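You operate a simulated robot arm through the tools that you are given. There is no shell and no other tool. Be economical: measure what you need, move in short steps, check, and stop when the job is done.

You run a simulated robot arm. Do the job below in one go: nothing can be reset, and whatever is moved stays where it is left.

JOB
Set pump speed two, then fill the mixing tank to 85 litres.
Fine: selector on fill before the start; stop the pump at the figure, then selector back on mix; no trip.

It is judged by the outcome, as a careful person would: the job done as asked, and still so three seconds after it is handed in. It fails if anything else is knocked over, pushed out of place, dropped, spilled or broken.

ROBOT AND FRAMES
A 7-joint arm with a three-finger gripper on a trunk, on a base that drives. Base frame: it is fixed to the floor where the robot stands at the start and does not move with it; the origin is under the middle of the robot, x ahead of it, y to its left, z up. Readings come in m, rad, newtons and seconds.
With the tool pointing down near the work surface it reaches from about 0.14 to 0.88 m from the robot's upright axis, wherever it stands. Its first joint turns from -2.897 to 2.897 rad. Places, roughly: display switch [0.7, -0.1, 1]; mains switch [0.7, -0.1, 1.4]; selector [0.5, -0.4, 1]; speed dial [0.6, -0.1, 1]; tank switch [0.6, -0.1, 0.9]. Payload 2.94 kg.
The tool frame sits at the grasp point between the pads (the TCP): z along the fingers, y along the line on which they close. The tips reach 0.03 m beyond it. The gripper opens to 0.132 m. The gripper's body begins 0.107 m behind the TCP.
Orientation is that of the tool frame in the base frame, as [roll, pitch, yaw] about the fixed x, y, z axes, in that order (R = Rz(yaw) Ry(pitch) Rx(roll)). With the fingers straight down and closing along the base's y, the tool's x points along the base's -x, its y along +y and its z along -z.

CONTROLS
- The arm moves only by the tool jog_arm. Its argument "increments" is a list of rows, each a list of 7 numbers: the closure, from 0 (fully open) to 1 (shut), then the shift along the base's x, y, z in units of 50 mm (1.0 is 50 mm), then the turn, a rotation vector about the base's x, y, z in units of 5 degrees (1.0 is 5 degrees). In form: [[gripper, tx, ty, tz, wx, wy, wz], ...]. A call has 1 to 10 rows; each row shifts and turns the commanded pose from where the row before left it. A call with a number of a shift or a turn outside -1 to 1 is refused whole. A row lasts 0.2 s, in which the tool goes at most 0.05 m and 0.15 rad; a call with a longer step from one row to the next is refused whole, and so is a gripper value outside its range. Where a pose cannot be reached the arm comes as near as it can. A force on the tool above 40 N (or 10 N above the force at the start of the call, whichever is more), or a blocked arm, ends the call early, and 0.2 s more pass. The fingers move at their own pace and stop on an object; they squeeze with about 28 N. The grip force told is the motor's: it shows also when the fingers shut on nothing. Time passes only in rows, and 0.2 s behind the last, so rows that do not move let the fingers close. The reply holds the time, the measured pose of the TCP, the force on the tool along the base axes, the opening and the grip force, in the units named above and with some noise, with the torque about the TCP (base axes, N m) and any sound that the robot's microphone picked up.
- Cameras (640 x 400 px; columns grow to the right, rows downward): "scene" is now at [0.0301, 0.1381, 1.7752]; the picture's right is [-0.64, -0.77, 0.00], its down [-0.54, 0.45, -0.71] and it looks along [0.55, -0.45, -0.70] (base axes); focal length 289 px, centre (320, 200). "wrist" rides on the gripper at [0.072, 0.003, -0.144] in the tool frame; the picture's right is [-0.04, 1.00, 0.00], its down [-0.88, -0.04, -0.48] and it looks along [-0.48, -0.02, 0.88] (tool axes); focal length 256 px, centre (320, 200). There is no depth. A picture from a camera that has moved, and an enlarged one, comes with that camera's place and axes in the base frame and with its lens.
- camera(camera): a new picture of that camera. No time passes.
- raise_lower(by): slides the trunk up (or, below 0, down) by that many m; the arm and the scene camera ride with it, the base frame stays. It gives what a move gives, with no picture.
- steer(legs): drives the robot by 1 to 6 legs, each [ahead, left, turn to the left] in m, m and rad, along the robot's own axes; the way and the turn of a leg run together, so that a leg with both is an arc; at most 1.5 m and 3.142 rad a leg. The arm and the cameras ride along, it lands a little off, and it stops where it bumps. It gives what a move gives.
- pan_tilt(pan, tilt): turns the head with the scene camera to pan (to the left, within 2.496 rad either way) and tilt (down, from -0.506 to 1.204), counted from straight ahead of the robot. It gives what a move gives.
- inspect(camera, box): a new picture of the part [left, top, right, bottom] of that camera's present view, enlarged. No time passes.
- job_done(): hands the job in; it is judged then, once.

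Go step by step. Nothing tells you exact positions but the pictures and the camera data: compare them with the known pose of the tool, close in by small moves and look again before you grip or let go. The budget is 120 turns and 78 pictures, counting those below and the enlarged ones. Unless the task says otherwise, let go and move clear before handing in, and close with one line.

The tools are called after "Call:" as a command line: name --pt "numbers of a row" for each row, then --argument value for the rest, lists and objects as JSON in quotes. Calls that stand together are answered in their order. jog_arm: Moves the arm, as the interface text tells. Its arguments: {"type":"object","properties":{"increments":{"type":"array","items":{"type":"array","items":{"type":"number"}}}},"required":["increments"]} The other tools are called the same way: raise_lower (by) slides the trunk up or down; steer (legs) drives the base; pan_tilt (pan, tilt) turns the head that bears the scene camera; camera (camera) takes a picture; inspect (camera, box) takes an enlarged picture of a part of a camera's view; job_done () hands the job in.

At the start:

```text
time: 0.0
ee_pos: [0.4886, -0.0901, 1.3953]
ee_rot: [-3.141, 0.001, 3.141]
ft_force: [0.2, -0.3, 0.2]
ft_torque: [0.0, -0.04, -0.01]
grip_width: 0.132
finger_force: 0.0
trunk travel left (down, up): [-0.275, 0.265]
robot x, y, heading: [0.0006, 0.001, 0.001]
head pan, tilt: [-0.689, 0.78]
```

scene: 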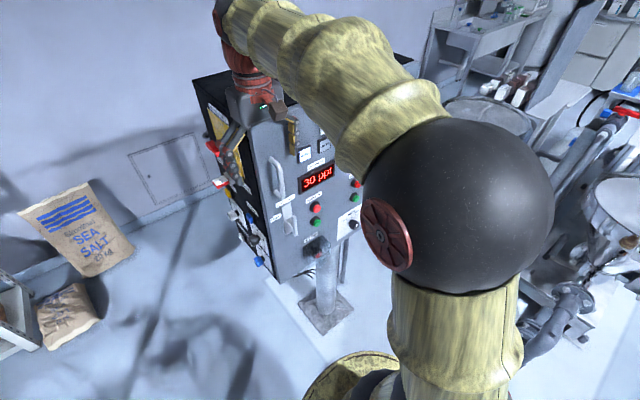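
wrist: 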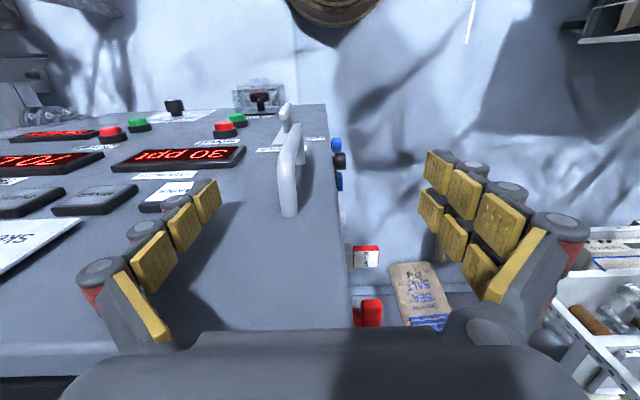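

I see a control cabinet partly hidden behind the arm. I'll enlarge the views to read the labels before moving.

Call:
inspect --camera "scene" --box '[190, 70, 390, 290]'

Call:
inspect --camera "wrist" --box '[0, 70, 360, 295]'

```text
1.82 times, centred on (290, 180) of scene
camera zoom: at [0.0301, 0.1381, 1.7752], right [-0.64, -0.77, 0.0], down [-0.54, 0.45, -0.71], along [0.55, -0.45, -0.7], focal length 526 px, centre (374, 236)
```

zoom: 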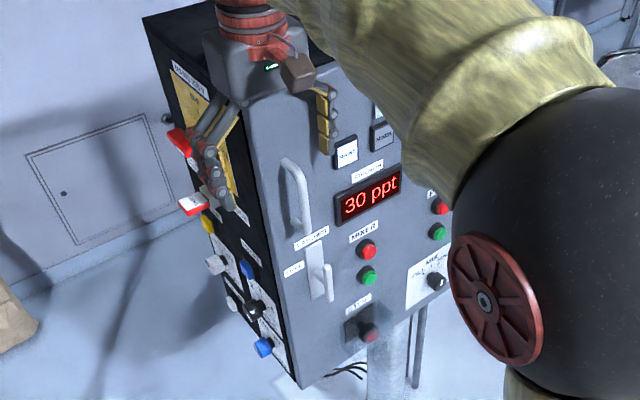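

```text
1.78 times, centred on (180, 182) of wrist
camera zoom: at [0.4172, -0.0859, 1.5384], right [0.04, 1.0, 0.0], down [0.88, -0.04, 0.48], along [0.48, -0.02, -0.88], focal length 455 px, centre (569, 231)
```

zoom: 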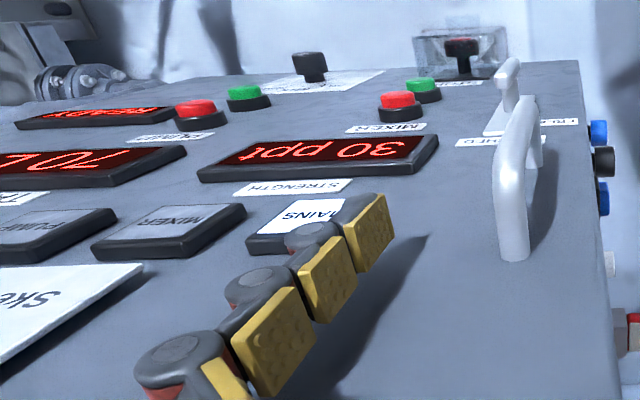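

The cabinet's front faces the robot and its left side carries another panel. I'll pull the arm back from it to get a clear view.

Call:
jog_arm --pt "0 -1 0 0 0 0 0" --pt "0 -1 0.5 0 0 0 0" --pt "0 -0.8 0.8 0 0 0 0" --pt "0 -0.6 0.8 0 0 0 0"

Call:
camera --camera "scene"

Call:
camera --camera "wrist"

```text
refused: row 2 steps farther than a row can; nothing moved
```

```text
73 pictures are left
camera scene: at [0.0301, 0.1381, 1.7752], right [-0.64, -0.77, 0.0], down [-0.54, 0.45, -0.71], along [0.55, -0.45, -0.7], focal length 289 px, centre (320, 200)
```

scene: 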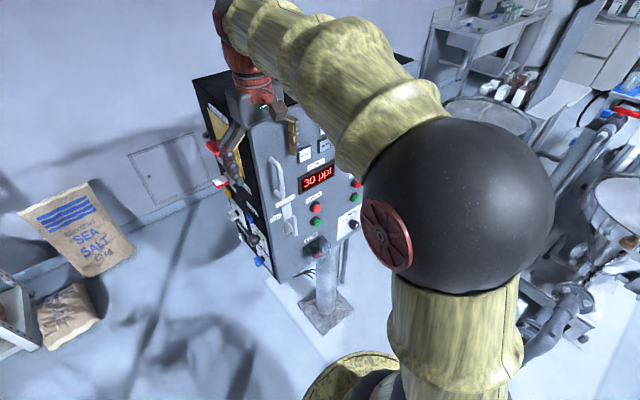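

```text
72 pictures are left
camera wrist: at [0.4172, -0.0859, 1.5384], right [0.04, 1.0, 0.0], down [0.88, -0.04, 0.48], along [0.48, -0.02, -0.88], focal length 256 px, centre (320, 200)
```

wrist: 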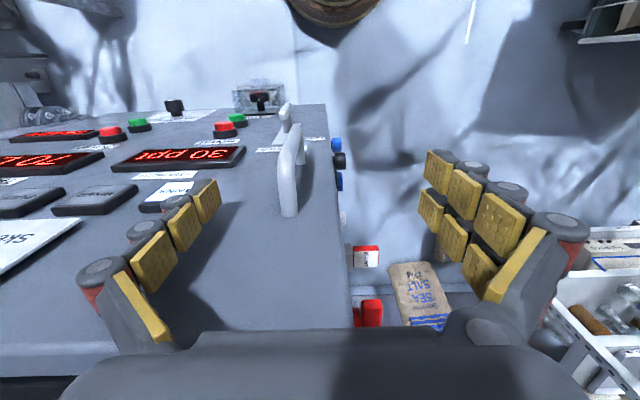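

The limit applies to the combined step, so I'll use smaller rows: back first, then left.

Call:
jog_arm --pt "0 -0.9 0 0 0 0 0" --pt "0 -0.9 0 0 0 0 0" --pt "0 -0.6 0.7 0 0 0 0" --pt "0 0 0.95 0 0 0 0" --pt "0 0 0.95 0 0 0 0" --pt "0 0 0.95 0 0 0 0" --pt "0 0 0.95 0 0 0 0" --pt "0 0 0.95 0 0 0 0"

Call:
camera --camera "scene"

```text
time: 1.8
ee_pos: [0.3708, 0.1855, 1.3941]
ee_rot: [3.141, 0.002, -3.141]
ft_force: [0.8, -0.2, 0.4]
ft_torque: [-0.01, 0.07, 0.01]
grip_width: 0.1321
finger_force: 0.1
trunk travel left (down, up): [-0.275, 0.265]
robot x, y, heading: [-0.0031, 0.0016, -0.004]
head pan, tilt: [-0.689, 0.78]
```

```text
71 pictures are left
camera scene: at [0.0305, 0.1392, 1.7751], right [-0.64, -0.77, 0.0], down [-0.54, 0.45, -0.71], along [0.55, -0.45, -0.7], focal length 289 px, centre (320, 200)
```

scene: 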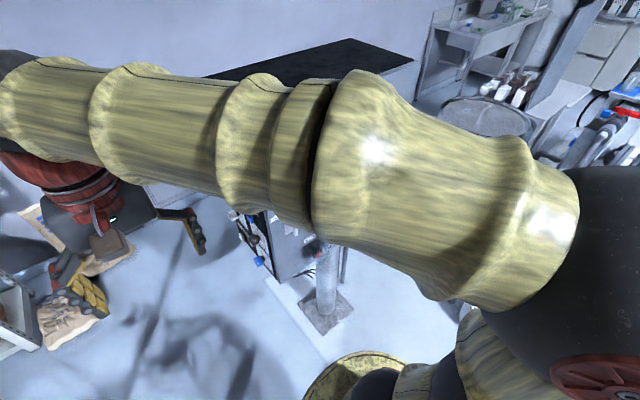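

The arm blocks the head camera more now. I'll drive the base back for room and swing the tool horizontal so the wrist camera looks at the panel.

Call:
steer --legs '[[-0.35, 0, 0]]'

Call:
jog_arm --pt "0.5 0 0 0 0 -1 0" --pt "0.7 0 0 0 0 -1 0" --pt "0.9 0 0 0 0 -1 0" --pt "1 0 0 0 0 -1 0" --pt "1 0 0 0 0 -1 0" --pt "1 0 0 0 0 -1 0" --pt "1 0 0 0 0 -1 0" --pt "1 0 0 0 0 -1 0" --pt "1 0 0 0 0 -1 0" --pt "1 0 0 0 0 -1 0"

Call:
camera --camera "scene"

Call:
camera --camera "wrist"

```text
time: 4.1
ee_pos: [0.0209, 0.1829, 1.395]
ee_rot: [-3.14, -0.002, 3.141]
ft_force: [-0.4, -0.3, 0.0]
ft_torque: [0.0, -0.06, 0.01]
grip_width: 0.132
finger_force: 0.1
trunk travel left (down, up): [-0.275, 0.265]
robot x, y, heading: [-0.3481, -0.0001, 0.001]
head pan, tilt: [-0.689, 0.78]
```

```text
time: 6.3
ee_pos: [0.0215, 0.1828, 1.395]
ee_rot: [3.138, 0.875, 3.138]
ft_force: [0.3, -0.1, 0.3]
ft_torque: [0.0, -0.02, -0.01]
grip_width: 0.0
finger_force: 13.3
trunk travel left (down, up): [-0.275, 0.265]
robot x, y, heading: [-0.3474, -0.003, -0.003]
head pan, tilt: [-0.689, 0.78]
```

```text
70 pictures are left
camera scene: at [-0.3174, 0.1383, 1.7752], right [-0.64, -0.77, 0.0], down [-0.54, 0.45, -0.71], along [0.55, -0.45, -0.7], focal length 289 px, centre (320, 200)
```

scene: 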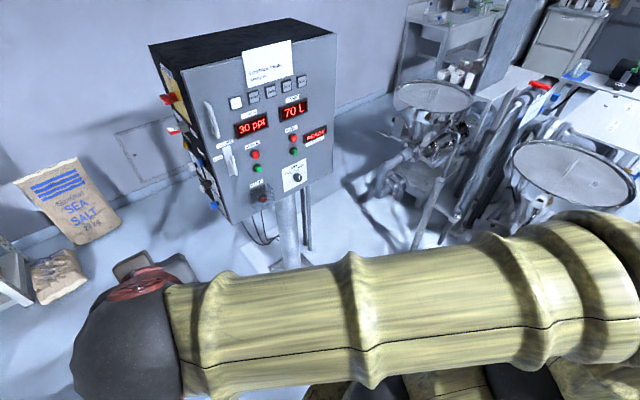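

```text
69 pictures are left
camera wrist: at [-0.135, 0.1859, 1.4313], right [0.03, 1.0, 0.04], down [0.2, -0.04, 0.98], along [0.98, -0.02, -0.2], focal length 256 px, centre (320, 200)
```

wrist: 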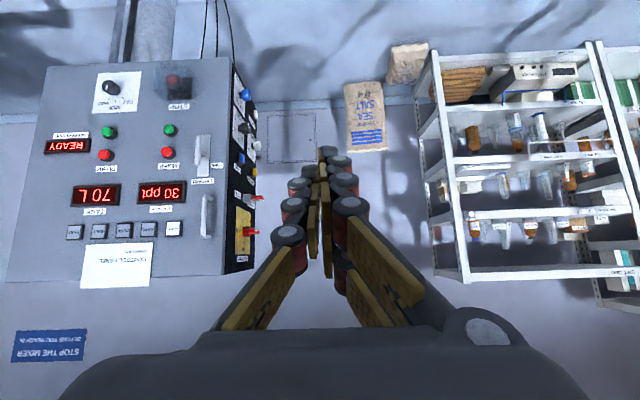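

Now the whole panel is visible. I'll zoom in to read it.

Call:
inspect --camera "scene" --box '[220, 60, 345, 138]'

Call:
inspect --camera "scene" --box '[140, 60, 345, 230]'

Call:
inspect --camera "scene" --box '[205, 130, 325, 205]'

Call:
inspect --camera "scene" --box '[140, 70, 240, 220]'

```text
5.12 times, centred on (282, 99) of scene
camera zoom: at [-0.3174, 0.1383, 1.7752], right [-0.64, -0.77, 0.0], down [-0.54, 0.45, -0.71], along [0.55, -0.45, -0.7], focal length 1480 px, centre (512, 717)
```

zoom: 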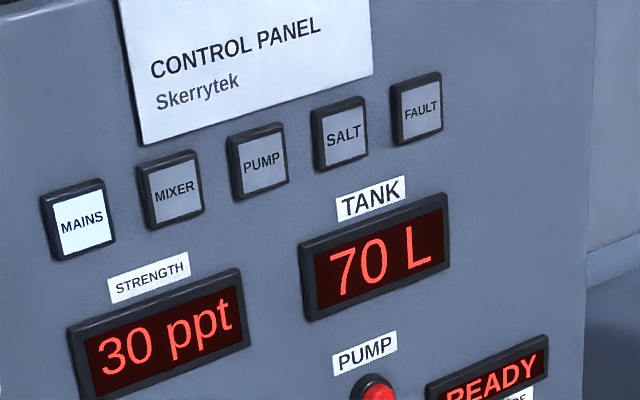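

```text
2.35 times, centred on (242, 145) of scene
camera zoom: at [-0.3174, 0.1383, 1.7752], right [-0.64, -0.77, 0.0], down [-0.54, 0.45, -0.71], along [0.55, -0.45, -0.7], focal length 680 px, centre (502, 329)
```

zoom: 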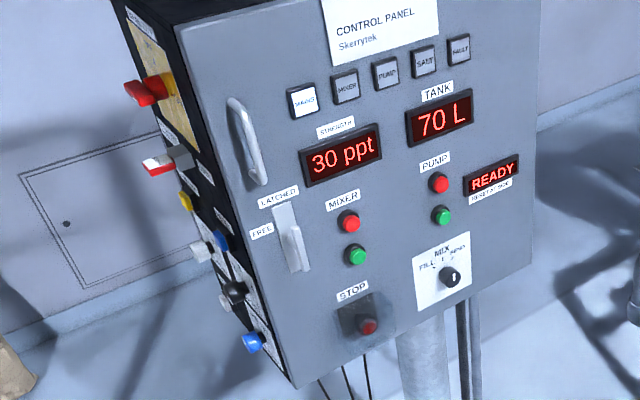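

```text
5.33 times, centred on (265, 168) of scene
camera zoom: at [-0.3174, 0.1383, 1.7752], right [-0.64, -0.77, 0.0], down [-0.54, 0.45, -0.71], along [0.55, -0.45, -0.7], focal length 1542 px, centre (613, 373)
```

zoom: 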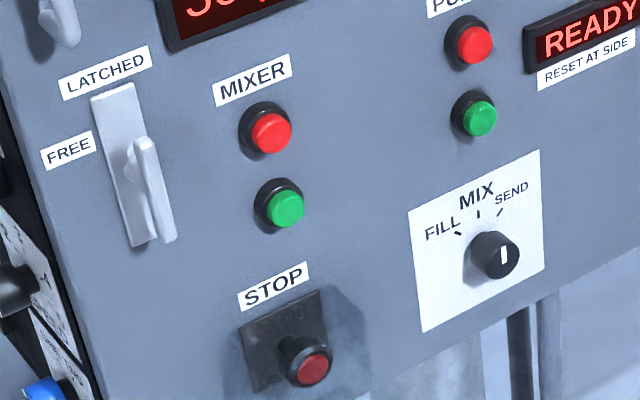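

```text
2.67 times, centred on (190, 145) of scene
camera zoom: at [-0.3174, 0.1383, 1.7752], right [-0.64, -0.77, 0.0], down [-0.54, 0.45, -0.71], along [0.55, -0.45, -0.7], focal length 771 px, centre (667, 347)
```

zoom: 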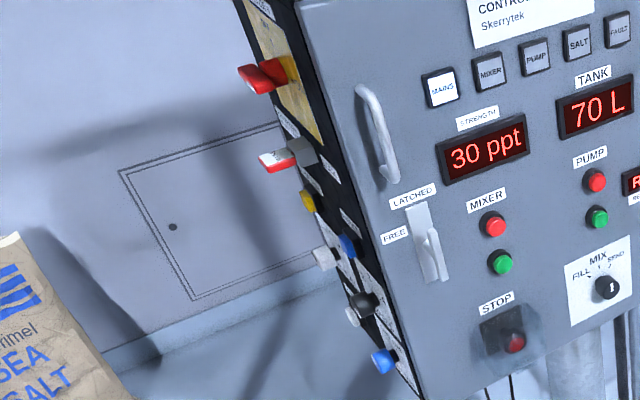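

Tank reads 70 L, mains lit, pump READY, and the selector seems not on fill. I need to see the side panel, so I'll check the floor to the left before driving there.

Call:
pan_tilt --pan 0.9 --tilt 0.75

Call:
camera --camera "scene"

```text
time: 7.9
ee_pos: [0.0213, 0.1838, 1.3943]
ee_rot: [3.139, 0.872, 3.138]
ft_force: [0.1, 0.0, -0.6]
ft_torque: [0.02, -0.01, 0.02]
grip_width: 0.0001
finger_force: 28.2
trunk travel left (down, up): [-0.275, 0.265]
robot x, y, heading: [-0.3448, 0.0021, -0.003]
head pan, tilt: [0.901, 0.75]
```

```text
64 pictures are left
camera scene: at [-0.3284, 0.2553, 1.7777], right [0.78, -0.62, 0.0], down [-0.43, -0.53, -0.73], along [0.46, 0.57, -0.68], focal length 289 px, centre (320, 200)
```

scene: 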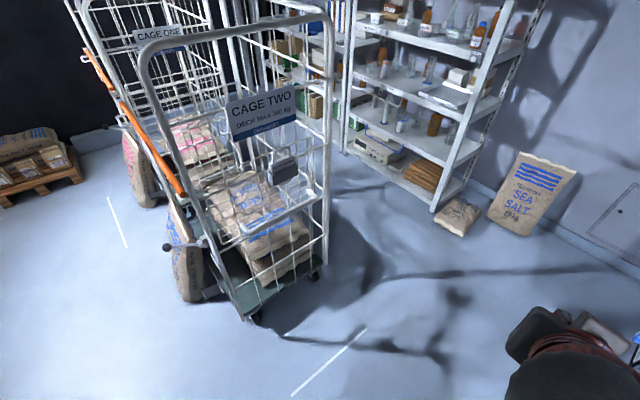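

The cages sit at y ≥ 1.1, so there is room. I'll move to a spot off the cabinet's left corner, turned 45° to face it.

Call:
steer --legs '[[0, 0.48, 0], [0, 0, -0.785], [0.1, 0, 0]]'

Call:
pan_tilt --pan -0.15 --tilt 0.7

Call:
camera --camera "scene"

Call:
camera --camera "wrist"

```text
time: 13.6
ee_pos: [0.1156, 0.2735, 1.3935]
ee_rot: [3.14, 0.87, 2.346]
ft_force: [0.3, 0.2, -0.1]
ft_torque: [0.04, 0.04, -0.02]
grip_width: 0.0
finger_force: 27.6
trunk travel left (down, up): [-0.275, 0.265]
robot x, y, heading: [-0.2753, 0.4135, -0.798]
head pan, tilt: [0.901, 0.75]
```

```text
time: 14.9
ee_pos: [0.1139, 0.275, 1.3935]
ee_rot: [3.139, 0.871, 2.346]
ft_force: [1.0, 1.1, -0.1]
ft_torque: [-0.01, -0.01, 0.01]
grip_width: 0.0001
finger_force: 27.9
trunk travel left (down, up): [-0.275, 0.265]
robot x, y, heading: [-0.2746, 0.4084, -0.793]
head pan, tilt: [-0.15, 0.7]
```

```text
63 pictures are left
camera scene: at [-0.1136, 0.4959, 1.7819], right [-0.81, -0.59, 0.0], down [-0.38, 0.52, -0.76], along [0.45, -0.62, -0.64], focal length 289 px, centre (320, 200)
```

scene: 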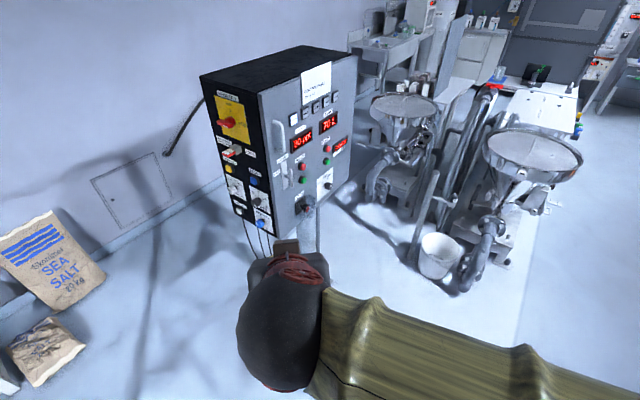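

```text
62 pictures are left
camera wrist: at [0.0065, 0.3892, 1.4311], right [0.73, 0.68, 0.03], down [0.11, -0.17, 0.98], along [0.67, -0.71, -0.2], focal length 256 px, centre (320, 200)
```

wrist: 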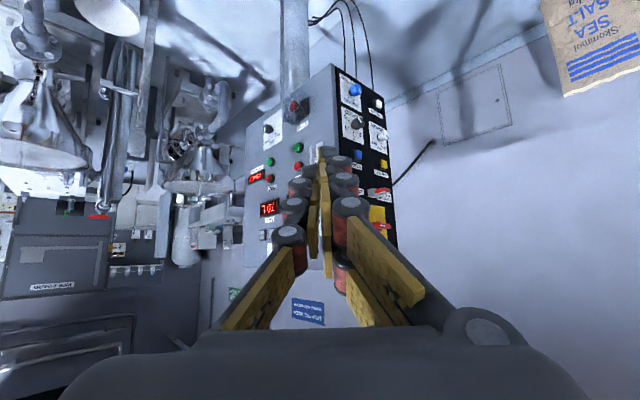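

Call:
inspect --camera "scene" --box '[190, 80, 290, 160]'

Call:
inspect --camera "scene" --box '[210, 140, 300, 240]'

Call:
inspect --camera "scene" --box '[275, 120, 365, 220]'

```text
5.00 times, centred on (240, 120) of scene
camera zoom: at [-0.1136, 0.4959, 1.7819], right [-0.81, -0.59, 0.0], down [-0.38, 0.52, -0.76], along [0.45, -0.62, -0.64], focal length 1446 px, centre (720, 600)
```

zoom: 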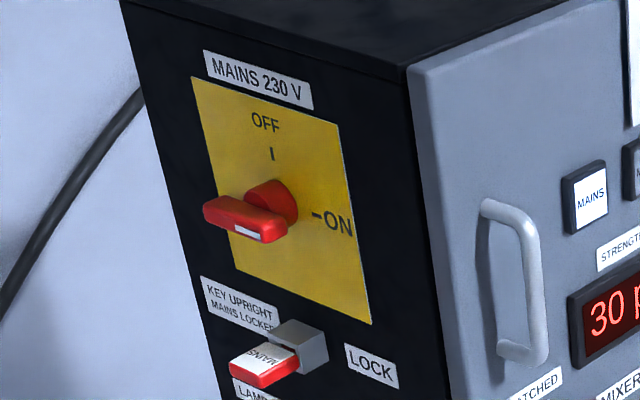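

```text
4.00 times, centred on (255, 190) of scene
camera zoom: at [-0.1136, 0.4959, 1.7819], right [-0.81, -0.59, 0.0], down [-0.38, 0.52, -0.76], along [0.45, -0.62, -0.64], focal length 1157 px, centre (580, 240)
```

zoom: 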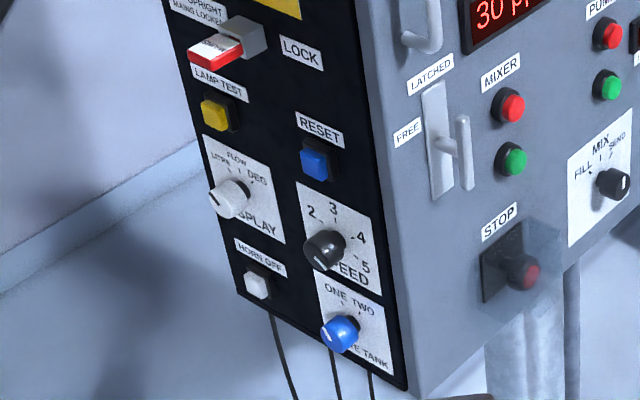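

```text
4.00 times, centred on (320, 170) of scene
camera zoom: at [-0.1136, 0.4959, 1.7819], right [-0.81, -0.59, 0.0], down [-0.38, 0.52, -0.76], along [0.45, -0.62, -0.64], focal length 1157 px, centre (320, 320)
```

zoom: 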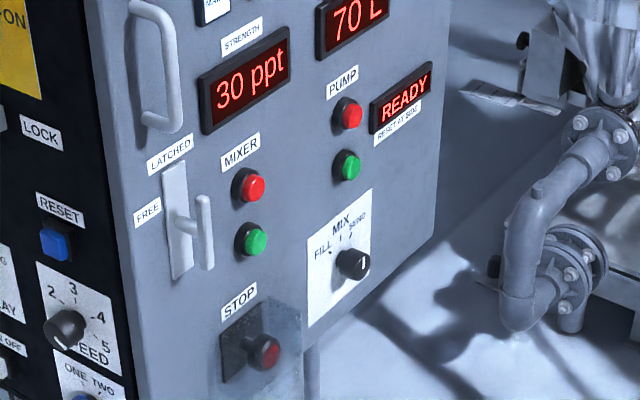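

The side panel (mains, key, lamp test, reset, display, speed, tank) is visible. The speed dial pointer needs a closer look, so I'll drive in front of the side panel.

Call:
steer --legs '[[0.41, 0.69, 0], [0, 0, -0.78]]'

Call:
pan_tilt --pan 0 --tilt 0.8

Call:
camera --camera "scene"

Call:
camera --camera "wrist"

```text
time: 21.2
ee_pos: [0.6929, 0.2378, 1.3933]
ee_rot: [3.139, 0.873, 1.59]
ft_force: [0.2, -0.5, -0.8]
ft_torque: [-0.02, 0.0, -0.01]
grip_width: 0.0
finger_force: 27.9
trunk travel left (down, up): [-0.275, 0.265]
robot x, y, heading: [0.505, 0.6019, -1.553]
head pan, tilt: [-0.15, 0.7]
```

```text
time: 21.9
ee_pos: [0.6934, 0.2381, 1.394]
ee_rot: [3.139, 0.871, 1.586]
ft_force: [-0.1, 0.6, 0.1]
ft_torque: [0.04, -0.02, 0.02]
grip_width: 0.0
finger_force: 27.7
trunk travel left (down, up): [-0.275, 0.265]
robot x, y, heading: [0.5052, 0.605, -1.552]
head pan, tilt: [0.0, 0.799]
```

```text
58 pictures are left
camera scene: at [0.6912, 0.5566, 1.7737], right [-1.0, -0.02, 0.0], down [-0.01, 0.72, -0.7], along [0.01, -0.7, -0.72], focal length 289 px, centre (320, 200)
```

scene: 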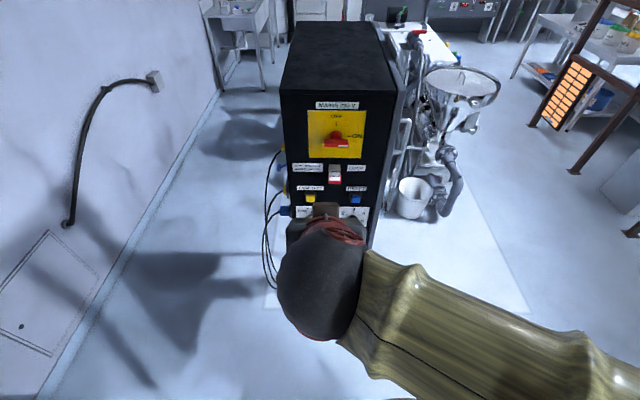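

```text
57 pictures are left
camera wrist: at [0.6936, 0.3953, 1.4312], right [1.0, -0.01, 0.03], down [-0.04, -0.2, 0.98], along [0.0, -0.98, -0.2], focal length 256 px, centre (320, 200)
```

wrist: 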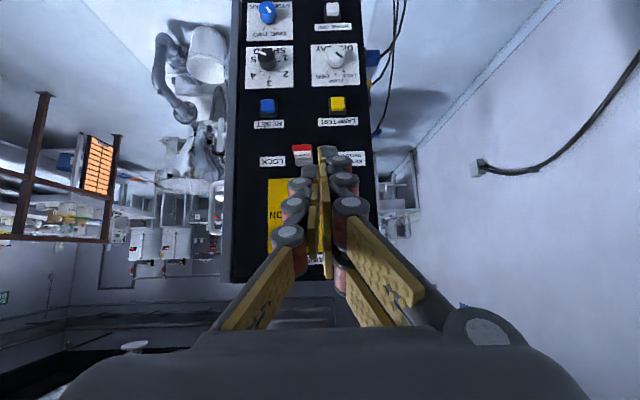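

Call:
inspect --camera "wrist" --box '[230, 0, 390, 130]'

```text
3.08 times, centred on (310, 65) of wrist
camera zoom: at [0.6936, 0.3953, 1.4312], right [1.0, -0.01, 0.03], down [-0.04, -0.2, 0.98], along [0.0, -0.98, -0.2], focal length 788 px, centre (351, 615)
```

zoom: 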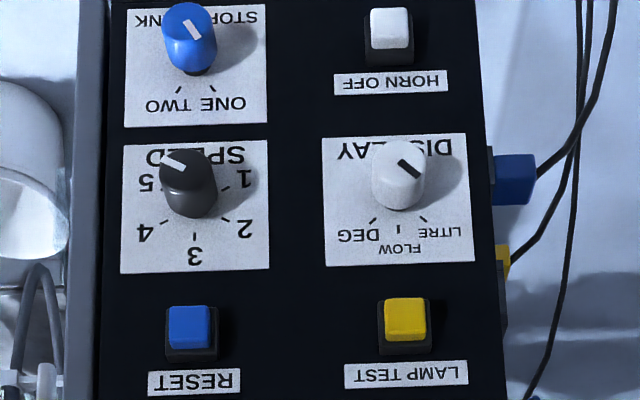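

Speed is at 5, display on litres, and the tank switch points at ONE. The speed knob is near (0.60, -0.055, 1.04), so I'll level the tool towards -y, half closed, and come in front of it.

Call:
jog_arm --pt "0.5 -0.19 -0.35 -0.7 -0.8 0 0" --pt "0.5 -0.19 -0.35 -0.7 -0.8 0 0" --pt "0.5 -0.19 -0.35 -0.7 -0.8 0 0" --pt "0.5 -0.19 -0.35 -0.7 -0.8 0 0" --pt "0.5 -0.19 -0.35 -0.7 -0.8 0 0" --pt "0.5 -0.19 -0.35 -0.7 -0.8 0 0" --pt "0.5 -0.19 -0.35 -0.7 -0.8 0 0" --pt "0.5 -0.19 -0.35 -0.7 -0.8 0 0" --pt "0.5 -0.19 -0.35 -0.7 -0.8 0 0" --pt "0.5 -0.19 -0.35 -0.7 -0.8 0 0"

Call:
camera --camera "wrist"

```text
time: 24.1
ee_pos: [0.6115, 0.0575, 1.0565]
ee_rot: [-1.897, 1.534, 2.82]
ft_force: [-1.0, 0.1, -4.1]
ft_torque: [-0.35, 0.0, 0.02]
grip_width: 0.0663
finger_force: 0.5
out of reach, approached as far as the arm can: row 10
trunk travel left (down, up): [-0.275, 0.265]
robot x, y, heading: [0.5066, 0.602, -1.553]
head pan, tilt: [0.0, 0.799]
```

```text
55 pictures are left
camera wrist: at [0.6122, 0.2028, 0.9853], right [1.0, 0.0, 0.01], down [-0.01, 0.47, 0.89], along [0.0, -0.89, 0.47], focal length 256 px, centre (320, 200)
```

wrist: 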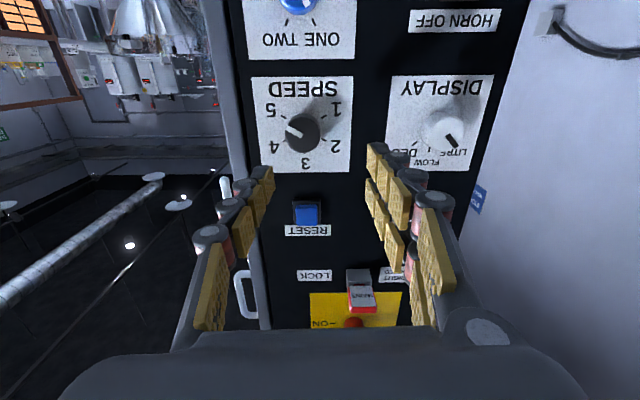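

The arm is at a limit here. The knob face measures about (0.596, -0.044, 1.043); I'll back the base slightly and lower the trunk for a better reach.

Call:
steer --legs '[[-0.12, 0, 0]]'

Call:
raise_lower --by -0.15

Call:
jog_arm --pt "0.5 -0.2 -0.5 0.8 -0.2 0 0" --pt "0.5 -0.2 -0.5 0.8 -0.2 0 0" --pt "0.5 0 -0.5 0.8 0 0 0" --pt "0.5 0 -0.5 0.4 0 0 0"

Call:
camera --camera "wrist"

```text
time: 25.4
ee_pos: [0.6091, 0.1794, 1.0598]
ee_rot: [-1.793, 1.535, 2.922]
ft_force: [0.9, -0.1, 0.0]
ft_torque: [0.02, 0.01, -0.01]
grip_width: 0.0659
finger_force: 0.1
trunk travel left (down, up): [-0.275, 0.265]
robot x, y, heading: [0.5014, 0.7249, -1.549]
head pan, tilt: [0.0, 0.799]
```

```text
time: 27.1
ee_pos: [0.6088, 0.1794, 0.9094]
ee_rot: [-1.796, 1.537, 2.921]
ft_force: [-0.3, -0.4, 0.7]
ft_torque: [0.01, -0.02, -0.02]
grip_width: 0.0659
finger_force: 0.1
trunk travel left (down, up): [-0.125, 0.415]
robot x, y, heading: [0.5028, 0.7245, -1.551]
head pan, tilt: [0.0, 0.799]
```

```text
time: 28.1
ee_pos: [0.5881, 0.0793, 1.0478]
ee_rot: [-0.925, 1.531, -2.491]
ft_force: [-0.4, -0.5, 0.6]
ft_torque: [-0.03, -0.01, 0.0]
grip_width: 0.0663
finger_force: 0.0
trunk travel left (down, up): [-0.125, 0.415]
robot x, y, heading: [0.5006, 0.7199, -1.556]
head pan, tilt: [0.0, 0.799]
```

```text
54 pictures are left
camera wrist: at [0.5894, 0.2203, 0.9722], right [1.0, 0.0, 0.01], down [-0.01, 0.5, 0.87], along [0.0, -0.87, 0.5], focal length 256 px, centre (320, 200)
```

wrist: 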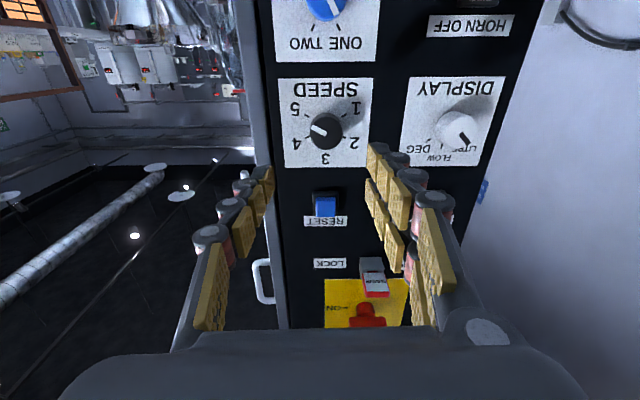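

The knob is 39 mm wide at (0.596, -0.044, 1.042). I'll pre-rotate the tool by -85° about its own axis, so one grip can do the whole turn from 5 back to 2.

Call:
jog_arm --pt "0.5 0.16 0 -0.1 0.3 0 0" --pt "0.5 0 0 0 0 -1 0" --pt "0.5 0 0 0 0 -1 0" --pt "0.5 0 0 0 0 -1 0" --pt "0.5 0 0 0 0 -1 0" --pt "0.5 0 0 0 0 -1 0" --pt "0.5 0 0 0 0 -1 0" --pt "0.5 0 0 0 0 -1 0" --pt "0.5 0 0 0 0 -1 0" --pt "0.5 0 0 0 0 -1 0"

Call:
jog_arm --pt "0.5 0 0 0 0 -1 0" --pt "0.5 0 0 0 0 -1 0" --pt "0.5 0 0 0 0 -1 0" --pt "0.5 0 0 0 0 -1 0" --pt "0.5 0 0 0 0 -1 0" --pt "0.5 0 0 0 0 -1 0" --pt "0.5 0 0 0 0 -1 0" --pt "0.5 0 0 0 0 -1 0"

Call:
camera --camera "wrist"

```text
time: 30.3
ee_pos: [0.7089, 0.1251, 1.1853]
ee_rot: [1.587, 0.825, 0.006]
ft_force: [-0.2, -0.6, -0.9]
ft_torque: [0.0, -0.01, 0.01]
grip_width: 0.0659
finger_force: 0.1
out of reach, approached as far as the arm can: row 3, 4, 5, 6, 7, 8, 9, 10
trunk travel left (down, up): [-0.125, 0.415]
robot x, y, heading: [0.4974, 0.7228, -1.556]
head pan, tilt: [0.0, 0.799]
```

```text
time: 32.1
ee_pos: [0.716, 0.1793, 1.3532]
ee_rot: [1.586, 0.127, 0.003]
ft_force: [0.0, -0.7, 0.7]
ft_torque: [0.01, 0.01, -0.01]
grip_width: 0.0659
finger_force: 0.2
out of reach, approached as far as the arm can: row 1, 2, 3, 4, 5, 6, 7, 8
trunk travel left (down, up): [-0.125, 0.415]
robot x, y, heading: [0.5015, 0.7237, -1.551]
head pan, tilt: [0.0, 0.799]
```

```text
53 pictures are left
camera wrist: at [0.7881, 0.3228, 1.3491], right [0.08, -0.02, 1.0], down [-0.88, 0.47, 0.08], along [-0.47, -0.88, 0.03], focal length 256 px, centre (320, 200)
```

wrist: 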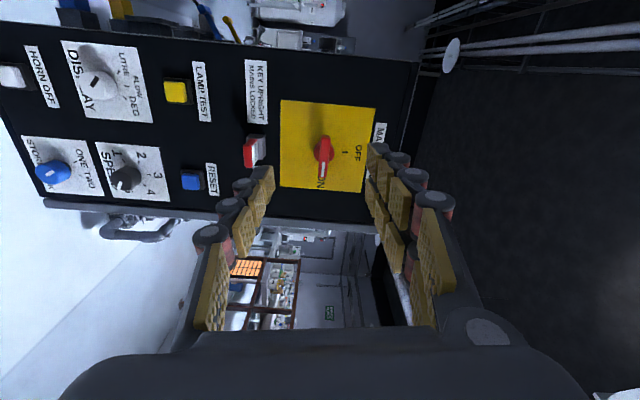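

That roll isn't reachable low down, so the arm drifted up. I'll roll back and do the dial in shorter turns instead.

Call:
jog_arm --pt "0.5 0 0 0 0 1 0" --pt "0.5 0 0 0 0 1 0" --pt "0.5 0 0 0 0 1 0" --pt "0.5 0 0 0 0 1 0" --pt "0.5 0 0 0 0 1 0" --pt "0.5 0 0 0 0 1 0" --pt "0.5 0 0 0 0 1 0" --pt "0.5 0 0 0 0 1 0"

```text
time: 33.9
ee_pos: [0.7155, 0.1783, 1.3537]
ee_rot: [1.566, 0.82, -0.001]
ft_force: [0.1, -0.3, 0.0]
ft_torque: [-0.03, -0.01, 0.01]
grip_width: 0.0662
finger_force: 0.1
trunk travel left (down, up): [-0.125, 0.415]
robot x, y, heading: [0.5036, 0.7263, -1.551]
head pan, tilt: [0.0, 0.799]
```

Call:
jog_arm --pt "0.5 0 0 0 0 1 0" --pt "0.5 0 0 0 0 1 0" --pt "0.5 0 0 0 0 1 0" --pt "0.5 0 0 0 0 1 0" --pt "0.5 0 0 0 0 1 0" --pt "0.5 0 0 0 0 1 0" --pt "0.5 0 0 0 0 1 0" --pt "0.5 0 0 0 0 1 0" --pt "0.5 0 0 0 0 1 0" --pt "0.5 0 0 0 0 0.5 0"

Call:
jog_arm --pt "0.5 -0.34 -0.28 -0.78 0 0 0" --pt "0.5 -0.34 -0.28 -0.78 0 0 0" --pt "0.5 -0.34 -0.28 -0.78 0 0 0" --pt "0.5 -0.34 -0.28 -0.78 0 0 0" --pt "0.5 -0.34 -0.28 -0.78 0 0 0" --pt "0.5 -0.34 -0.28 -0.78 0 0 0" --pt "0.5 -0.34 -0.28 -0.78 0 0 0" --pt "0.5 0 0 -0.78 0 0 0"

Call:
camera --camera "wrist"

```text
time: 36.1
ee_pos: [0.7154, 0.1799, 1.3526]
ee_rot: [-1.563, 1.492, -3.131]
ft_force: [0.7, 0.6, -0.8]
ft_torque: [0.01, -0.02, 0.0]
grip_width: 0.0657
finger_force: 0.1
trunk travel left (down, up): [-0.125, 0.415]
robot x, y, heading: [0.5025, 0.7241, -1.552]
head pan, tilt: [0.0, 0.799]
```

```text
time: 37.9
ee_pos: [0.5972, 0.0808, 1.0422]
ee_rot: [-1.548, 1.494, -3.115]
ft_force: [-0.8, 0.0, 0.8]
ft_torque: [0.07, -0.01, 0.0]
grip_width: 0.066
finger_force: 0.0
trunk travel left (down, up): [-0.125, 0.415]
robot x, y, heading: [0.5025, 0.724, -1.551]
head pan, tilt: [0.0, 0.799]
```

```text
52 pictures are left
camera wrist: at [0.5937, 0.2248, 0.9701], right [1.0, 0.0, -0.03], down [0.03, 0.48, 0.88], along [0.02, -0.88, 0.48], focal length 256 px, centre (320, 200)
```

wrist: 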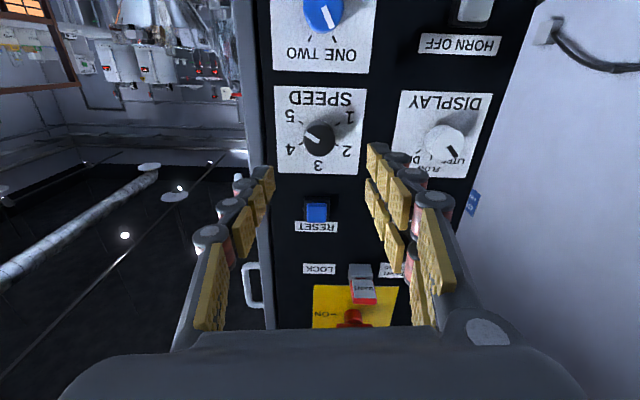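

Back in front of the knob, aligned in x and z. Check the pointer once, then advance.

Call:
inspect --camera "wrist" --box '[260, 70, 380, 190]'

Call:
jog_arm --pt "0.5 0 -0.8 0 0 0 0" --pt "0.5 0 -0.8 0 0 0 0" --pt "0.5 0 -0.6 0 0 0 0" --pt "0.5 0 -0.4 0 0 0 0" --pt "0.5 0 0 0 0 0 0"

Call:
camera --camera "wrist"

```text
3.33 times, centred on (320, 130) of wrist
camera zoom: at [0.5937, 0.2248, 0.9701], right [1.0, 0.0, -0.03], down [0.03, 0.48, 0.88], along [0.02, -0.88, 0.48], focal length 853 px, centre (320, 433)
```

zoom: 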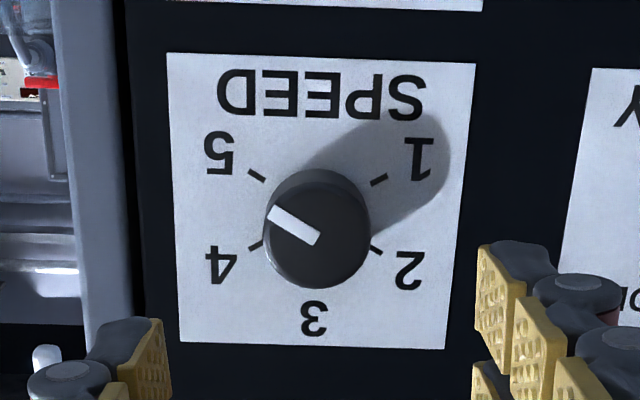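

```text
time: 39.1
ee_pos: [0.5964, -0.0466, 1.0417]
ee_rot: [-1.564, 1.495, -3.13]
ft_force: [-1.4, 11.3, 1.7]
ft_torque: [0.0, 0.07, -0.34]
grip_width: 0.0657
finger_force: 0.1
trunk travel left (down, up): [-0.125, 0.415]
robot x, y, heading: [0.4985, 0.7257, -1.556]
head pan, tilt: [0.0, 0.799]
```

```text
50 pictures are left
camera wrist: at [0.5938, 0.0961, 0.9694], right [1.0, 0.0, -0.03], down [0.03, 0.48, 0.88], along [0.02, -0.88, 0.48], focal length 256 px, centre (320, 200)
```

wrist: 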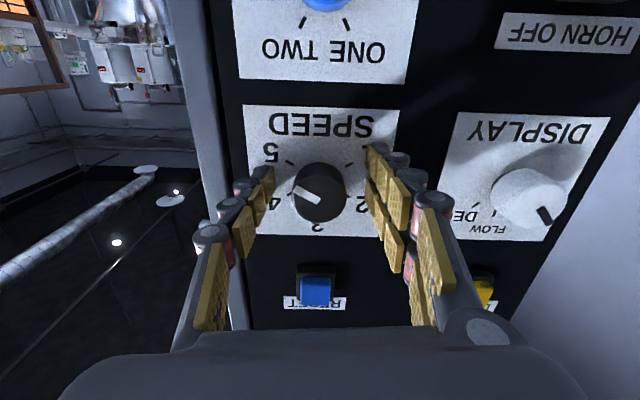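

Pointer at 5 confirmed, knob sits between the pads and tips touch the panel at y≈-0.077. I'll back off 7 mm, grip, and turn about +y (5 → 2 is 180°, in portions).

Call:
jog_arm --pt "0.5 0 -0.0 0 0 0 0" --pt "0.5 0 0.15 0 0 0 0" --pt "1 0 0 0 0 0 0" --pt "1 0 0 0 0 0 0" --pt "1 0 0 0 0 0 0"

Call:
jog_arm --pt "1 0 0 0 0 1 0" --pt "1 0 0 0 0 1 0" --pt "1 0 0 0 0 1 0" --pt "1 0 0 0 0 1 0" --pt "1 0 0 0 0 1 0" --pt "1 0 0 0 0 1 0" --pt "1 0 0 0 0 1 0" --pt "1 0 0 0 0 1 0" --pt "1 0 0 0 0 1 0" --pt "1 0 0 0 0 1 0"

Call:
camera --camera "wrist"

```text
time: 40.3
ee_pos: [0.5953, -0.0425, 1.0416]
ee_rot: [-1.552, 1.495, -3.12]
ft_force: [-5.4, -0.6, 2.0]
ft_torque: [-0.05, 0.02, -0.17]
grip_width: 0.0338
finger_force: 20.9
trunk travel left (down, up): [-0.125, 0.415]
robot x, y, heading: [0.4987, 0.7211, -1.557]
head pan, tilt: [0.0, 0.799]
```

```text
time: 42.5
ee_pos: [0.5942, -0.0422, 1.0433]
ee_rot: [-1.57, 0.623, -3.14]
ft_force: [-27.6, -4.2, 12.4]
ft_torque: [-0.25, -0.09, -0.65]
grip_width: 0.0338
finger_force: 45.2
trunk travel left (down, up): [-0.125, 0.415]
robot x, y, heading: [0.5003, 0.7241, -1.553]
head pan, tilt: [0.0, 0.799]
```

```text
49 pictures are left
camera wrist: at [0.5369, 0.102, 0.9984], right [0.62, 0.0, -0.79], down [0.69, 0.48, 0.54], along [0.37, -0.88, 0.29], focal length 256 px, centre (320, 200)
```

wrist: 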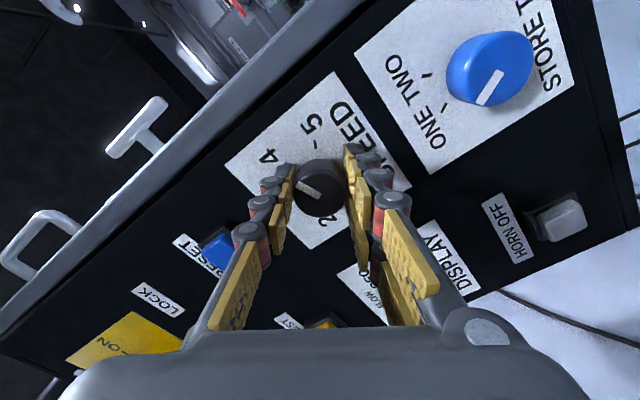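

The knob turns with the tool, with some side load. I'll trim the centre slightly and keep turning.

Call:
jog_arm --pt "1 -0.04 0 0.02 0 1 0" --pt "1 -0.02 0 0.01 0 1 0" --pt "1 0 0 0 0 1 0" --pt "1 0 0 0 0 1 0"

```text
time: 43.5
ee_pos: [0.5933, -0.0421, 1.0451]
ee_rot: [-1.571, 0.272, -3.14]
ft_force: [-16.0, -9.1, 12.9]
ft_torque: [-0.22, -0.07, -0.15]
grip_width: 0.0334
finger_force: 45.5
trunk travel left (down, up): [-0.125, 0.415]
robot x, y, heading: [0.5033, 0.7281, -1.557]
head pan, tilt: [0.0, 0.799]
```

Call:
jog_arm --pt "1 -0.03 0.02 0.02 0 1 0" --pt "1 0 0.02 0.02 0 1 0" --pt "1 0 0 0 0 1 0" --pt "1 0 0 0 0 1 0" --pt "1 0 0 0 0 1 0"

Call:
jog_arm --pt "1 -0.02 0 0 0 1 0" --pt "1 0 0 0 0 1 0" --pt "1 0 0 0 0 1 0" --pt "1 0 0 0 0 1 0" --pt "1 0 0 0 0 1 0"

Call:
camera --camera "wrist"

```text
time: 44.7
ee_pos: [0.593, -0.0414, 1.0453]
ee_rot: [-1.574, -0.164, -3.139]
ft_force: [0.4, -34.9, 12.3]
ft_torque: [-0.21, -0.04, -0.03]
grip_width: 0.0334
finger_force: 44.8
trunk travel left (down, up): [-0.125, 0.415]
robot x, y, heading: [0.5039, 0.7228, -1.556]
head pan, tilt: [0.0, 0.799]
```

```text
time: 45.9
ee_pos: [0.5939, -0.0414, 1.0463]
ee_rot: [-1.574, -0.601, -3.141]
ft_force: [15.1, -28.4, 19.4]
ft_torque: [-0.29, -0.07, 0.41]
grip_width: 0.0331
finger_force: 45.4
trunk travel left (down, up): [-0.125, 0.415]
robot x, y, heading: [0.5001, 0.7241, -1.552]
head pan, tilt: [0.0, 0.799]
```

```text
48 pictures are left
camera wrist: at [0.5324, 0.1028, 1.0851], right [-0.53, 0.0, -0.85], down [0.75, 0.48, -0.47], along [0.4, -0.88, -0.25], focal length 256 px, centre (320, 200)
```

wrist: 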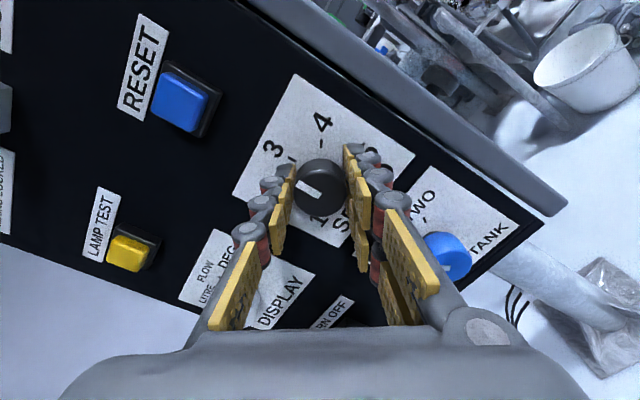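

120° done; the pointer is around 3. I'll relax the trim and turn the remaining 60°.

Call:
jog_arm --pt "1 0.03 -0.03 0.03 0 1 0" --pt "1 0.02 -0.02 0.02 0 1 0" --pt "1 0 0 0 0 1 0" --pt "1 0 0 0 0 1 0" --pt "1 0 0 0 0 1 0" --pt "1 0 0 0 0 1 0"

Call:
jog_arm --pt "1 0 0 0 0 1 0" --pt "1 0 0 0 0 1 0" --pt "1 0 0 0 0 1 0" --pt "1 0 0 0 0 1 0" --pt "1 0 0 0 0 1 0" --pt "1 0 0 0 0 1 0"

Call:
inspect --camera "wrist" --box '[220, 80, 420, 280]'

```text
time: 47.3
ee_pos: [0.5947, -0.041, 1.0475]
ee_rot: [-1.575, -1.127, -3.139]
ft_force: [8.4, 0.8, 13.6]
ft_torque: [-0.2, -0.05, 0.18]
grip_width: 0.0335
finger_force: 44.7
trunk travel left (down, up): [-0.125, 0.415]
robot x, y, heading: [0.4989, 0.7215, -1.557]
head pan, tilt: [0.0, 0.799]
```

```text
time: 48.7
ee_pos: [0.5949, -0.0409, 1.0484]
ee_rot: [1.576, -1.491, -0.005]
ft_force: [18.4, 5.0, 10.2]
ft_torque: [-0.05, -0.07, 0.44]
grip_width: 0.0334
finger_force: 45.1
trunk travel left (down, up): [-0.125, 0.415]
robot x, y, heading: [0.5051, 0.722, -1.555]
head pan, tilt: [0.0, 0.799]
```

```text
2.00 times, centred on (320, 180) of wrist
camera zoom: at [0.5993, 0.1029, 1.1202], right [-1.0, 0.0, 0.04], down [-0.03, 0.48, -0.88], along [-0.02, -0.88, -0.48], focal length 512 px, centre (320, 240)
```

zoom: 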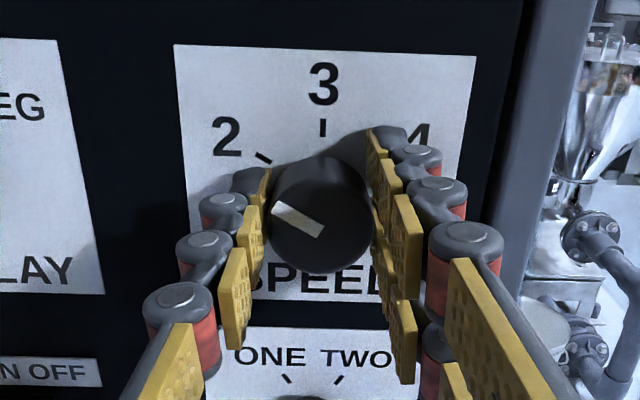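

The pointer is at 2. I'll release, back out and verify.

Call:
jog_arm --pt "0.5 0 0 0 0 0 0" --pt "0.5 0 0 0 0 0 0" --pt "0.5 0 0 0 0 0 0" --pt "0.5 0 0.6 0 0 0 0" --pt "0.5 0 0.9 0 0 0 0" --pt "0.5 0 0.9 0 0 0 0"

Call:
inspect --camera "wrist" --box '[220, 100, 420, 280]'

```text
time: 50.1
ee_pos: [0.5941, 0.0786, 1.0475]
ee_rot: [1.58, -1.493, -0.014]
ft_force: [0.0, -0.6, -0.8]
ft_torque: [0.0, -0.02, 0.01]
grip_width: 0.0663
finger_force: 0.0
trunk travel left (down, up): [-0.125, 0.415]
robot x, y, heading: [0.5014, 0.7212, -1.553]
head pan, tilt: [0.0, 0.799]
```

```text
2.22 times, centred on (320, 190) of wrist
camera zoom: at [0.5966, 0.2217, 1.1193], right [-1.0, 0.0, 0.03], down [-0.03, 0.48, -0.88], along [-0.02, -0.88, -0.48], focal length 569 px, centre (320, 222)
```

zoom: 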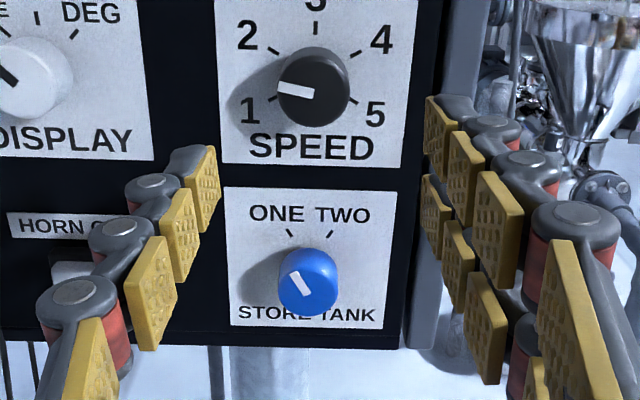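

Call:
inspect --camera "wrist" --box '[280, 95, 360, 175]'

```text
5.00 times, centred on (320, 135) of wrist
camera zoom: at [0.5966, 0.2217, 1.1193], right [-1.0, 0.0, 0.03], down [-0.03, 0.48, -0.88], along [-0.02, -0.88, -0.48], focal length 1280 px, centre (320, 525)
```

zoom: 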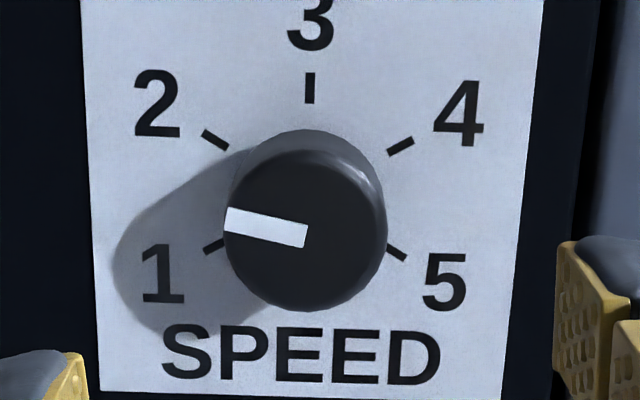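

On release the knob was dragged to between 2 and 1, so it has to come back about 17° clockwise. I'll regrip, turn back, and relieve the side load before letting go.

Call:
jog_arm --pt "0.5 0.02 -0.8 -0.04 0 0 0" --pt "0.5 0 -0.8 0 0 0 0" --pt "0.5 0 -0.78 0 0 0 0" --pt "0.5 0 0 0 0 0 0" --pt "1 0 0 0 0 0 0" --pt "1 0 0 0 0 0 0" --pt "1 0 0 0 0 0 0"

Call:
inspect --camera "wrist" --box '[260, 120, 380, 240]'

```text
time: 51.7
ee_pos: [0.5962, -0.0402, 1.0456]
ee_rot: [1.587, -1.494, -0.02]
ft_force: [7.6, -1.2, -0.5]
ft_torque: [-0.01, -0.04, 0.3]
grip_width: 0.0336
finger_force: 20.7
trunk travel left (down, up): [-0.125, 0.415]
robot x, y, heading: [0.5028, 0.7213, -1.556]
head pan, tilt: [0.0, 0.799]
```

```text
3.33 times, centred on (320, 180) of wrist
camera zoom: at [0.5991, 0.1024, 1.1174], right [-1.0, 0.0, 0.03], down [-0.03, 0.48, -0.88], along [-0.02, -0.88, -0.48], focal length 853 px, centre (320, 267)
```

zoom: 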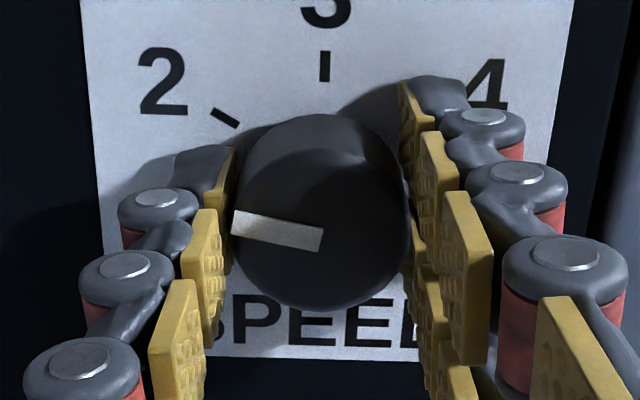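

Call:
jog_arm --pt "1 0.03 0 0 0 -1 0" --pt "1 0 0 0 0 -1 0" --pt "1 0 0 0 0 -1 0" --pt "1 0 0 0 0 -0.4 0" --pt "1 0 0 0 0 0 0"

Call:
inspect --camera "wrist" --box '[260, 120, 380, 240]'

```text
time: 52.9
ee_pos: [0.5964, -0.0416, 1.0445]
ee_rot: [-1.584, -1.352, -3.131]
ft_force: [1.7, -0.3, -3.5]
ft_torque: [0.15, -0.03, 0.07]
grip_width: 0.0332
finger_force: 45.2
trunk travel left (down, up): [-0.125, 0.415]
robot x, y, heading: [0.5028, 0.7231, -1.553]
head pan, tilt: [0.0, 0.799]
```

```text
3.33 times, centred on (320, 180) of wrist
camera zoom: at [0.5781, 0.1024, 1.1153], right [-0.97, 0.0, -0.26], down [0.23, 0.48, -0.85], along [0.12, -0.88, -0.46], focal length 853 px, centre (320, 267)
```

zoom: 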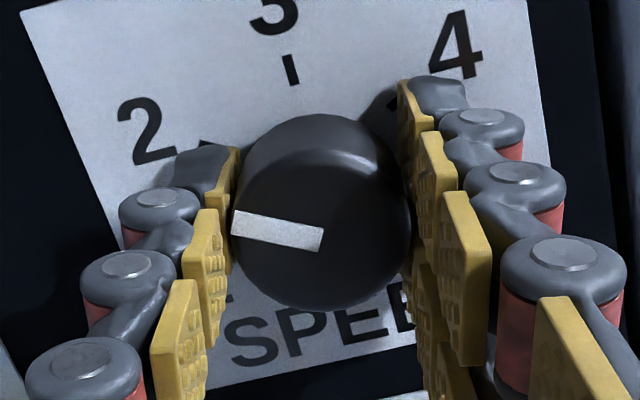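

Forces are low now. Release and look before backing out.

Call:
jog_arm --pt "0.55 0 0 0 0 0 0" --pt "0.5 0 0 0 0 0 0" --pt "0.5 0 0 0 0 0 0" --pt "0.5 0 0.6 0 0 0 0" --pt "0.5 0 0.9 0 0 0 0" --pt "0.5 0 0.9 0 0 0 0"

Call:
inspect --camera "wrist" --box '[280, 95, 360, 175]'

```text
time: 54.3
ee_pos: [0.5957, 0.0795, 1.0441]
ee_rot: [-1.576, -1.35, -3.14]
ft_force: [0.0, 0.2, -0.2]
ft_torque: [-0.03, -0.02, 0.02]
grip_width: 0.0661
finger_force: 0.1
trunk travel left (down, up): [-0.125, 0.415]
robot x, y, heading: [0.4994, 0.7253, -1.558]
head pan, tilt: [0.0, 0.799]
```

```text
5.00 times, centred on (320, 135) of wrist
camera zoom: at [0.578, 0.2232, 1.1152], right [-0.97, 0.0, -0.26], down [0.23, 0.48, -0.85], along [0.12, -0.88, -0.46], focal length 1280 px, centre (320, 525)
```

zoom: 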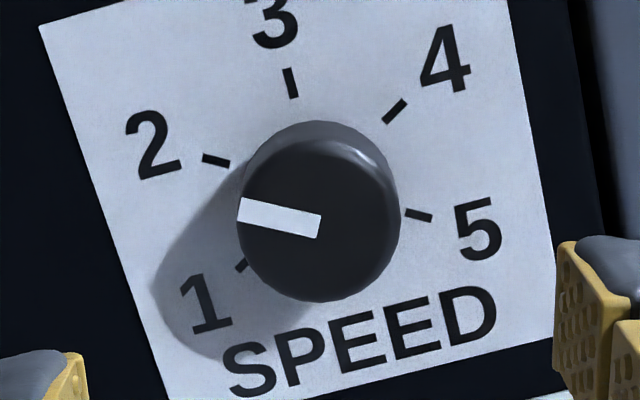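

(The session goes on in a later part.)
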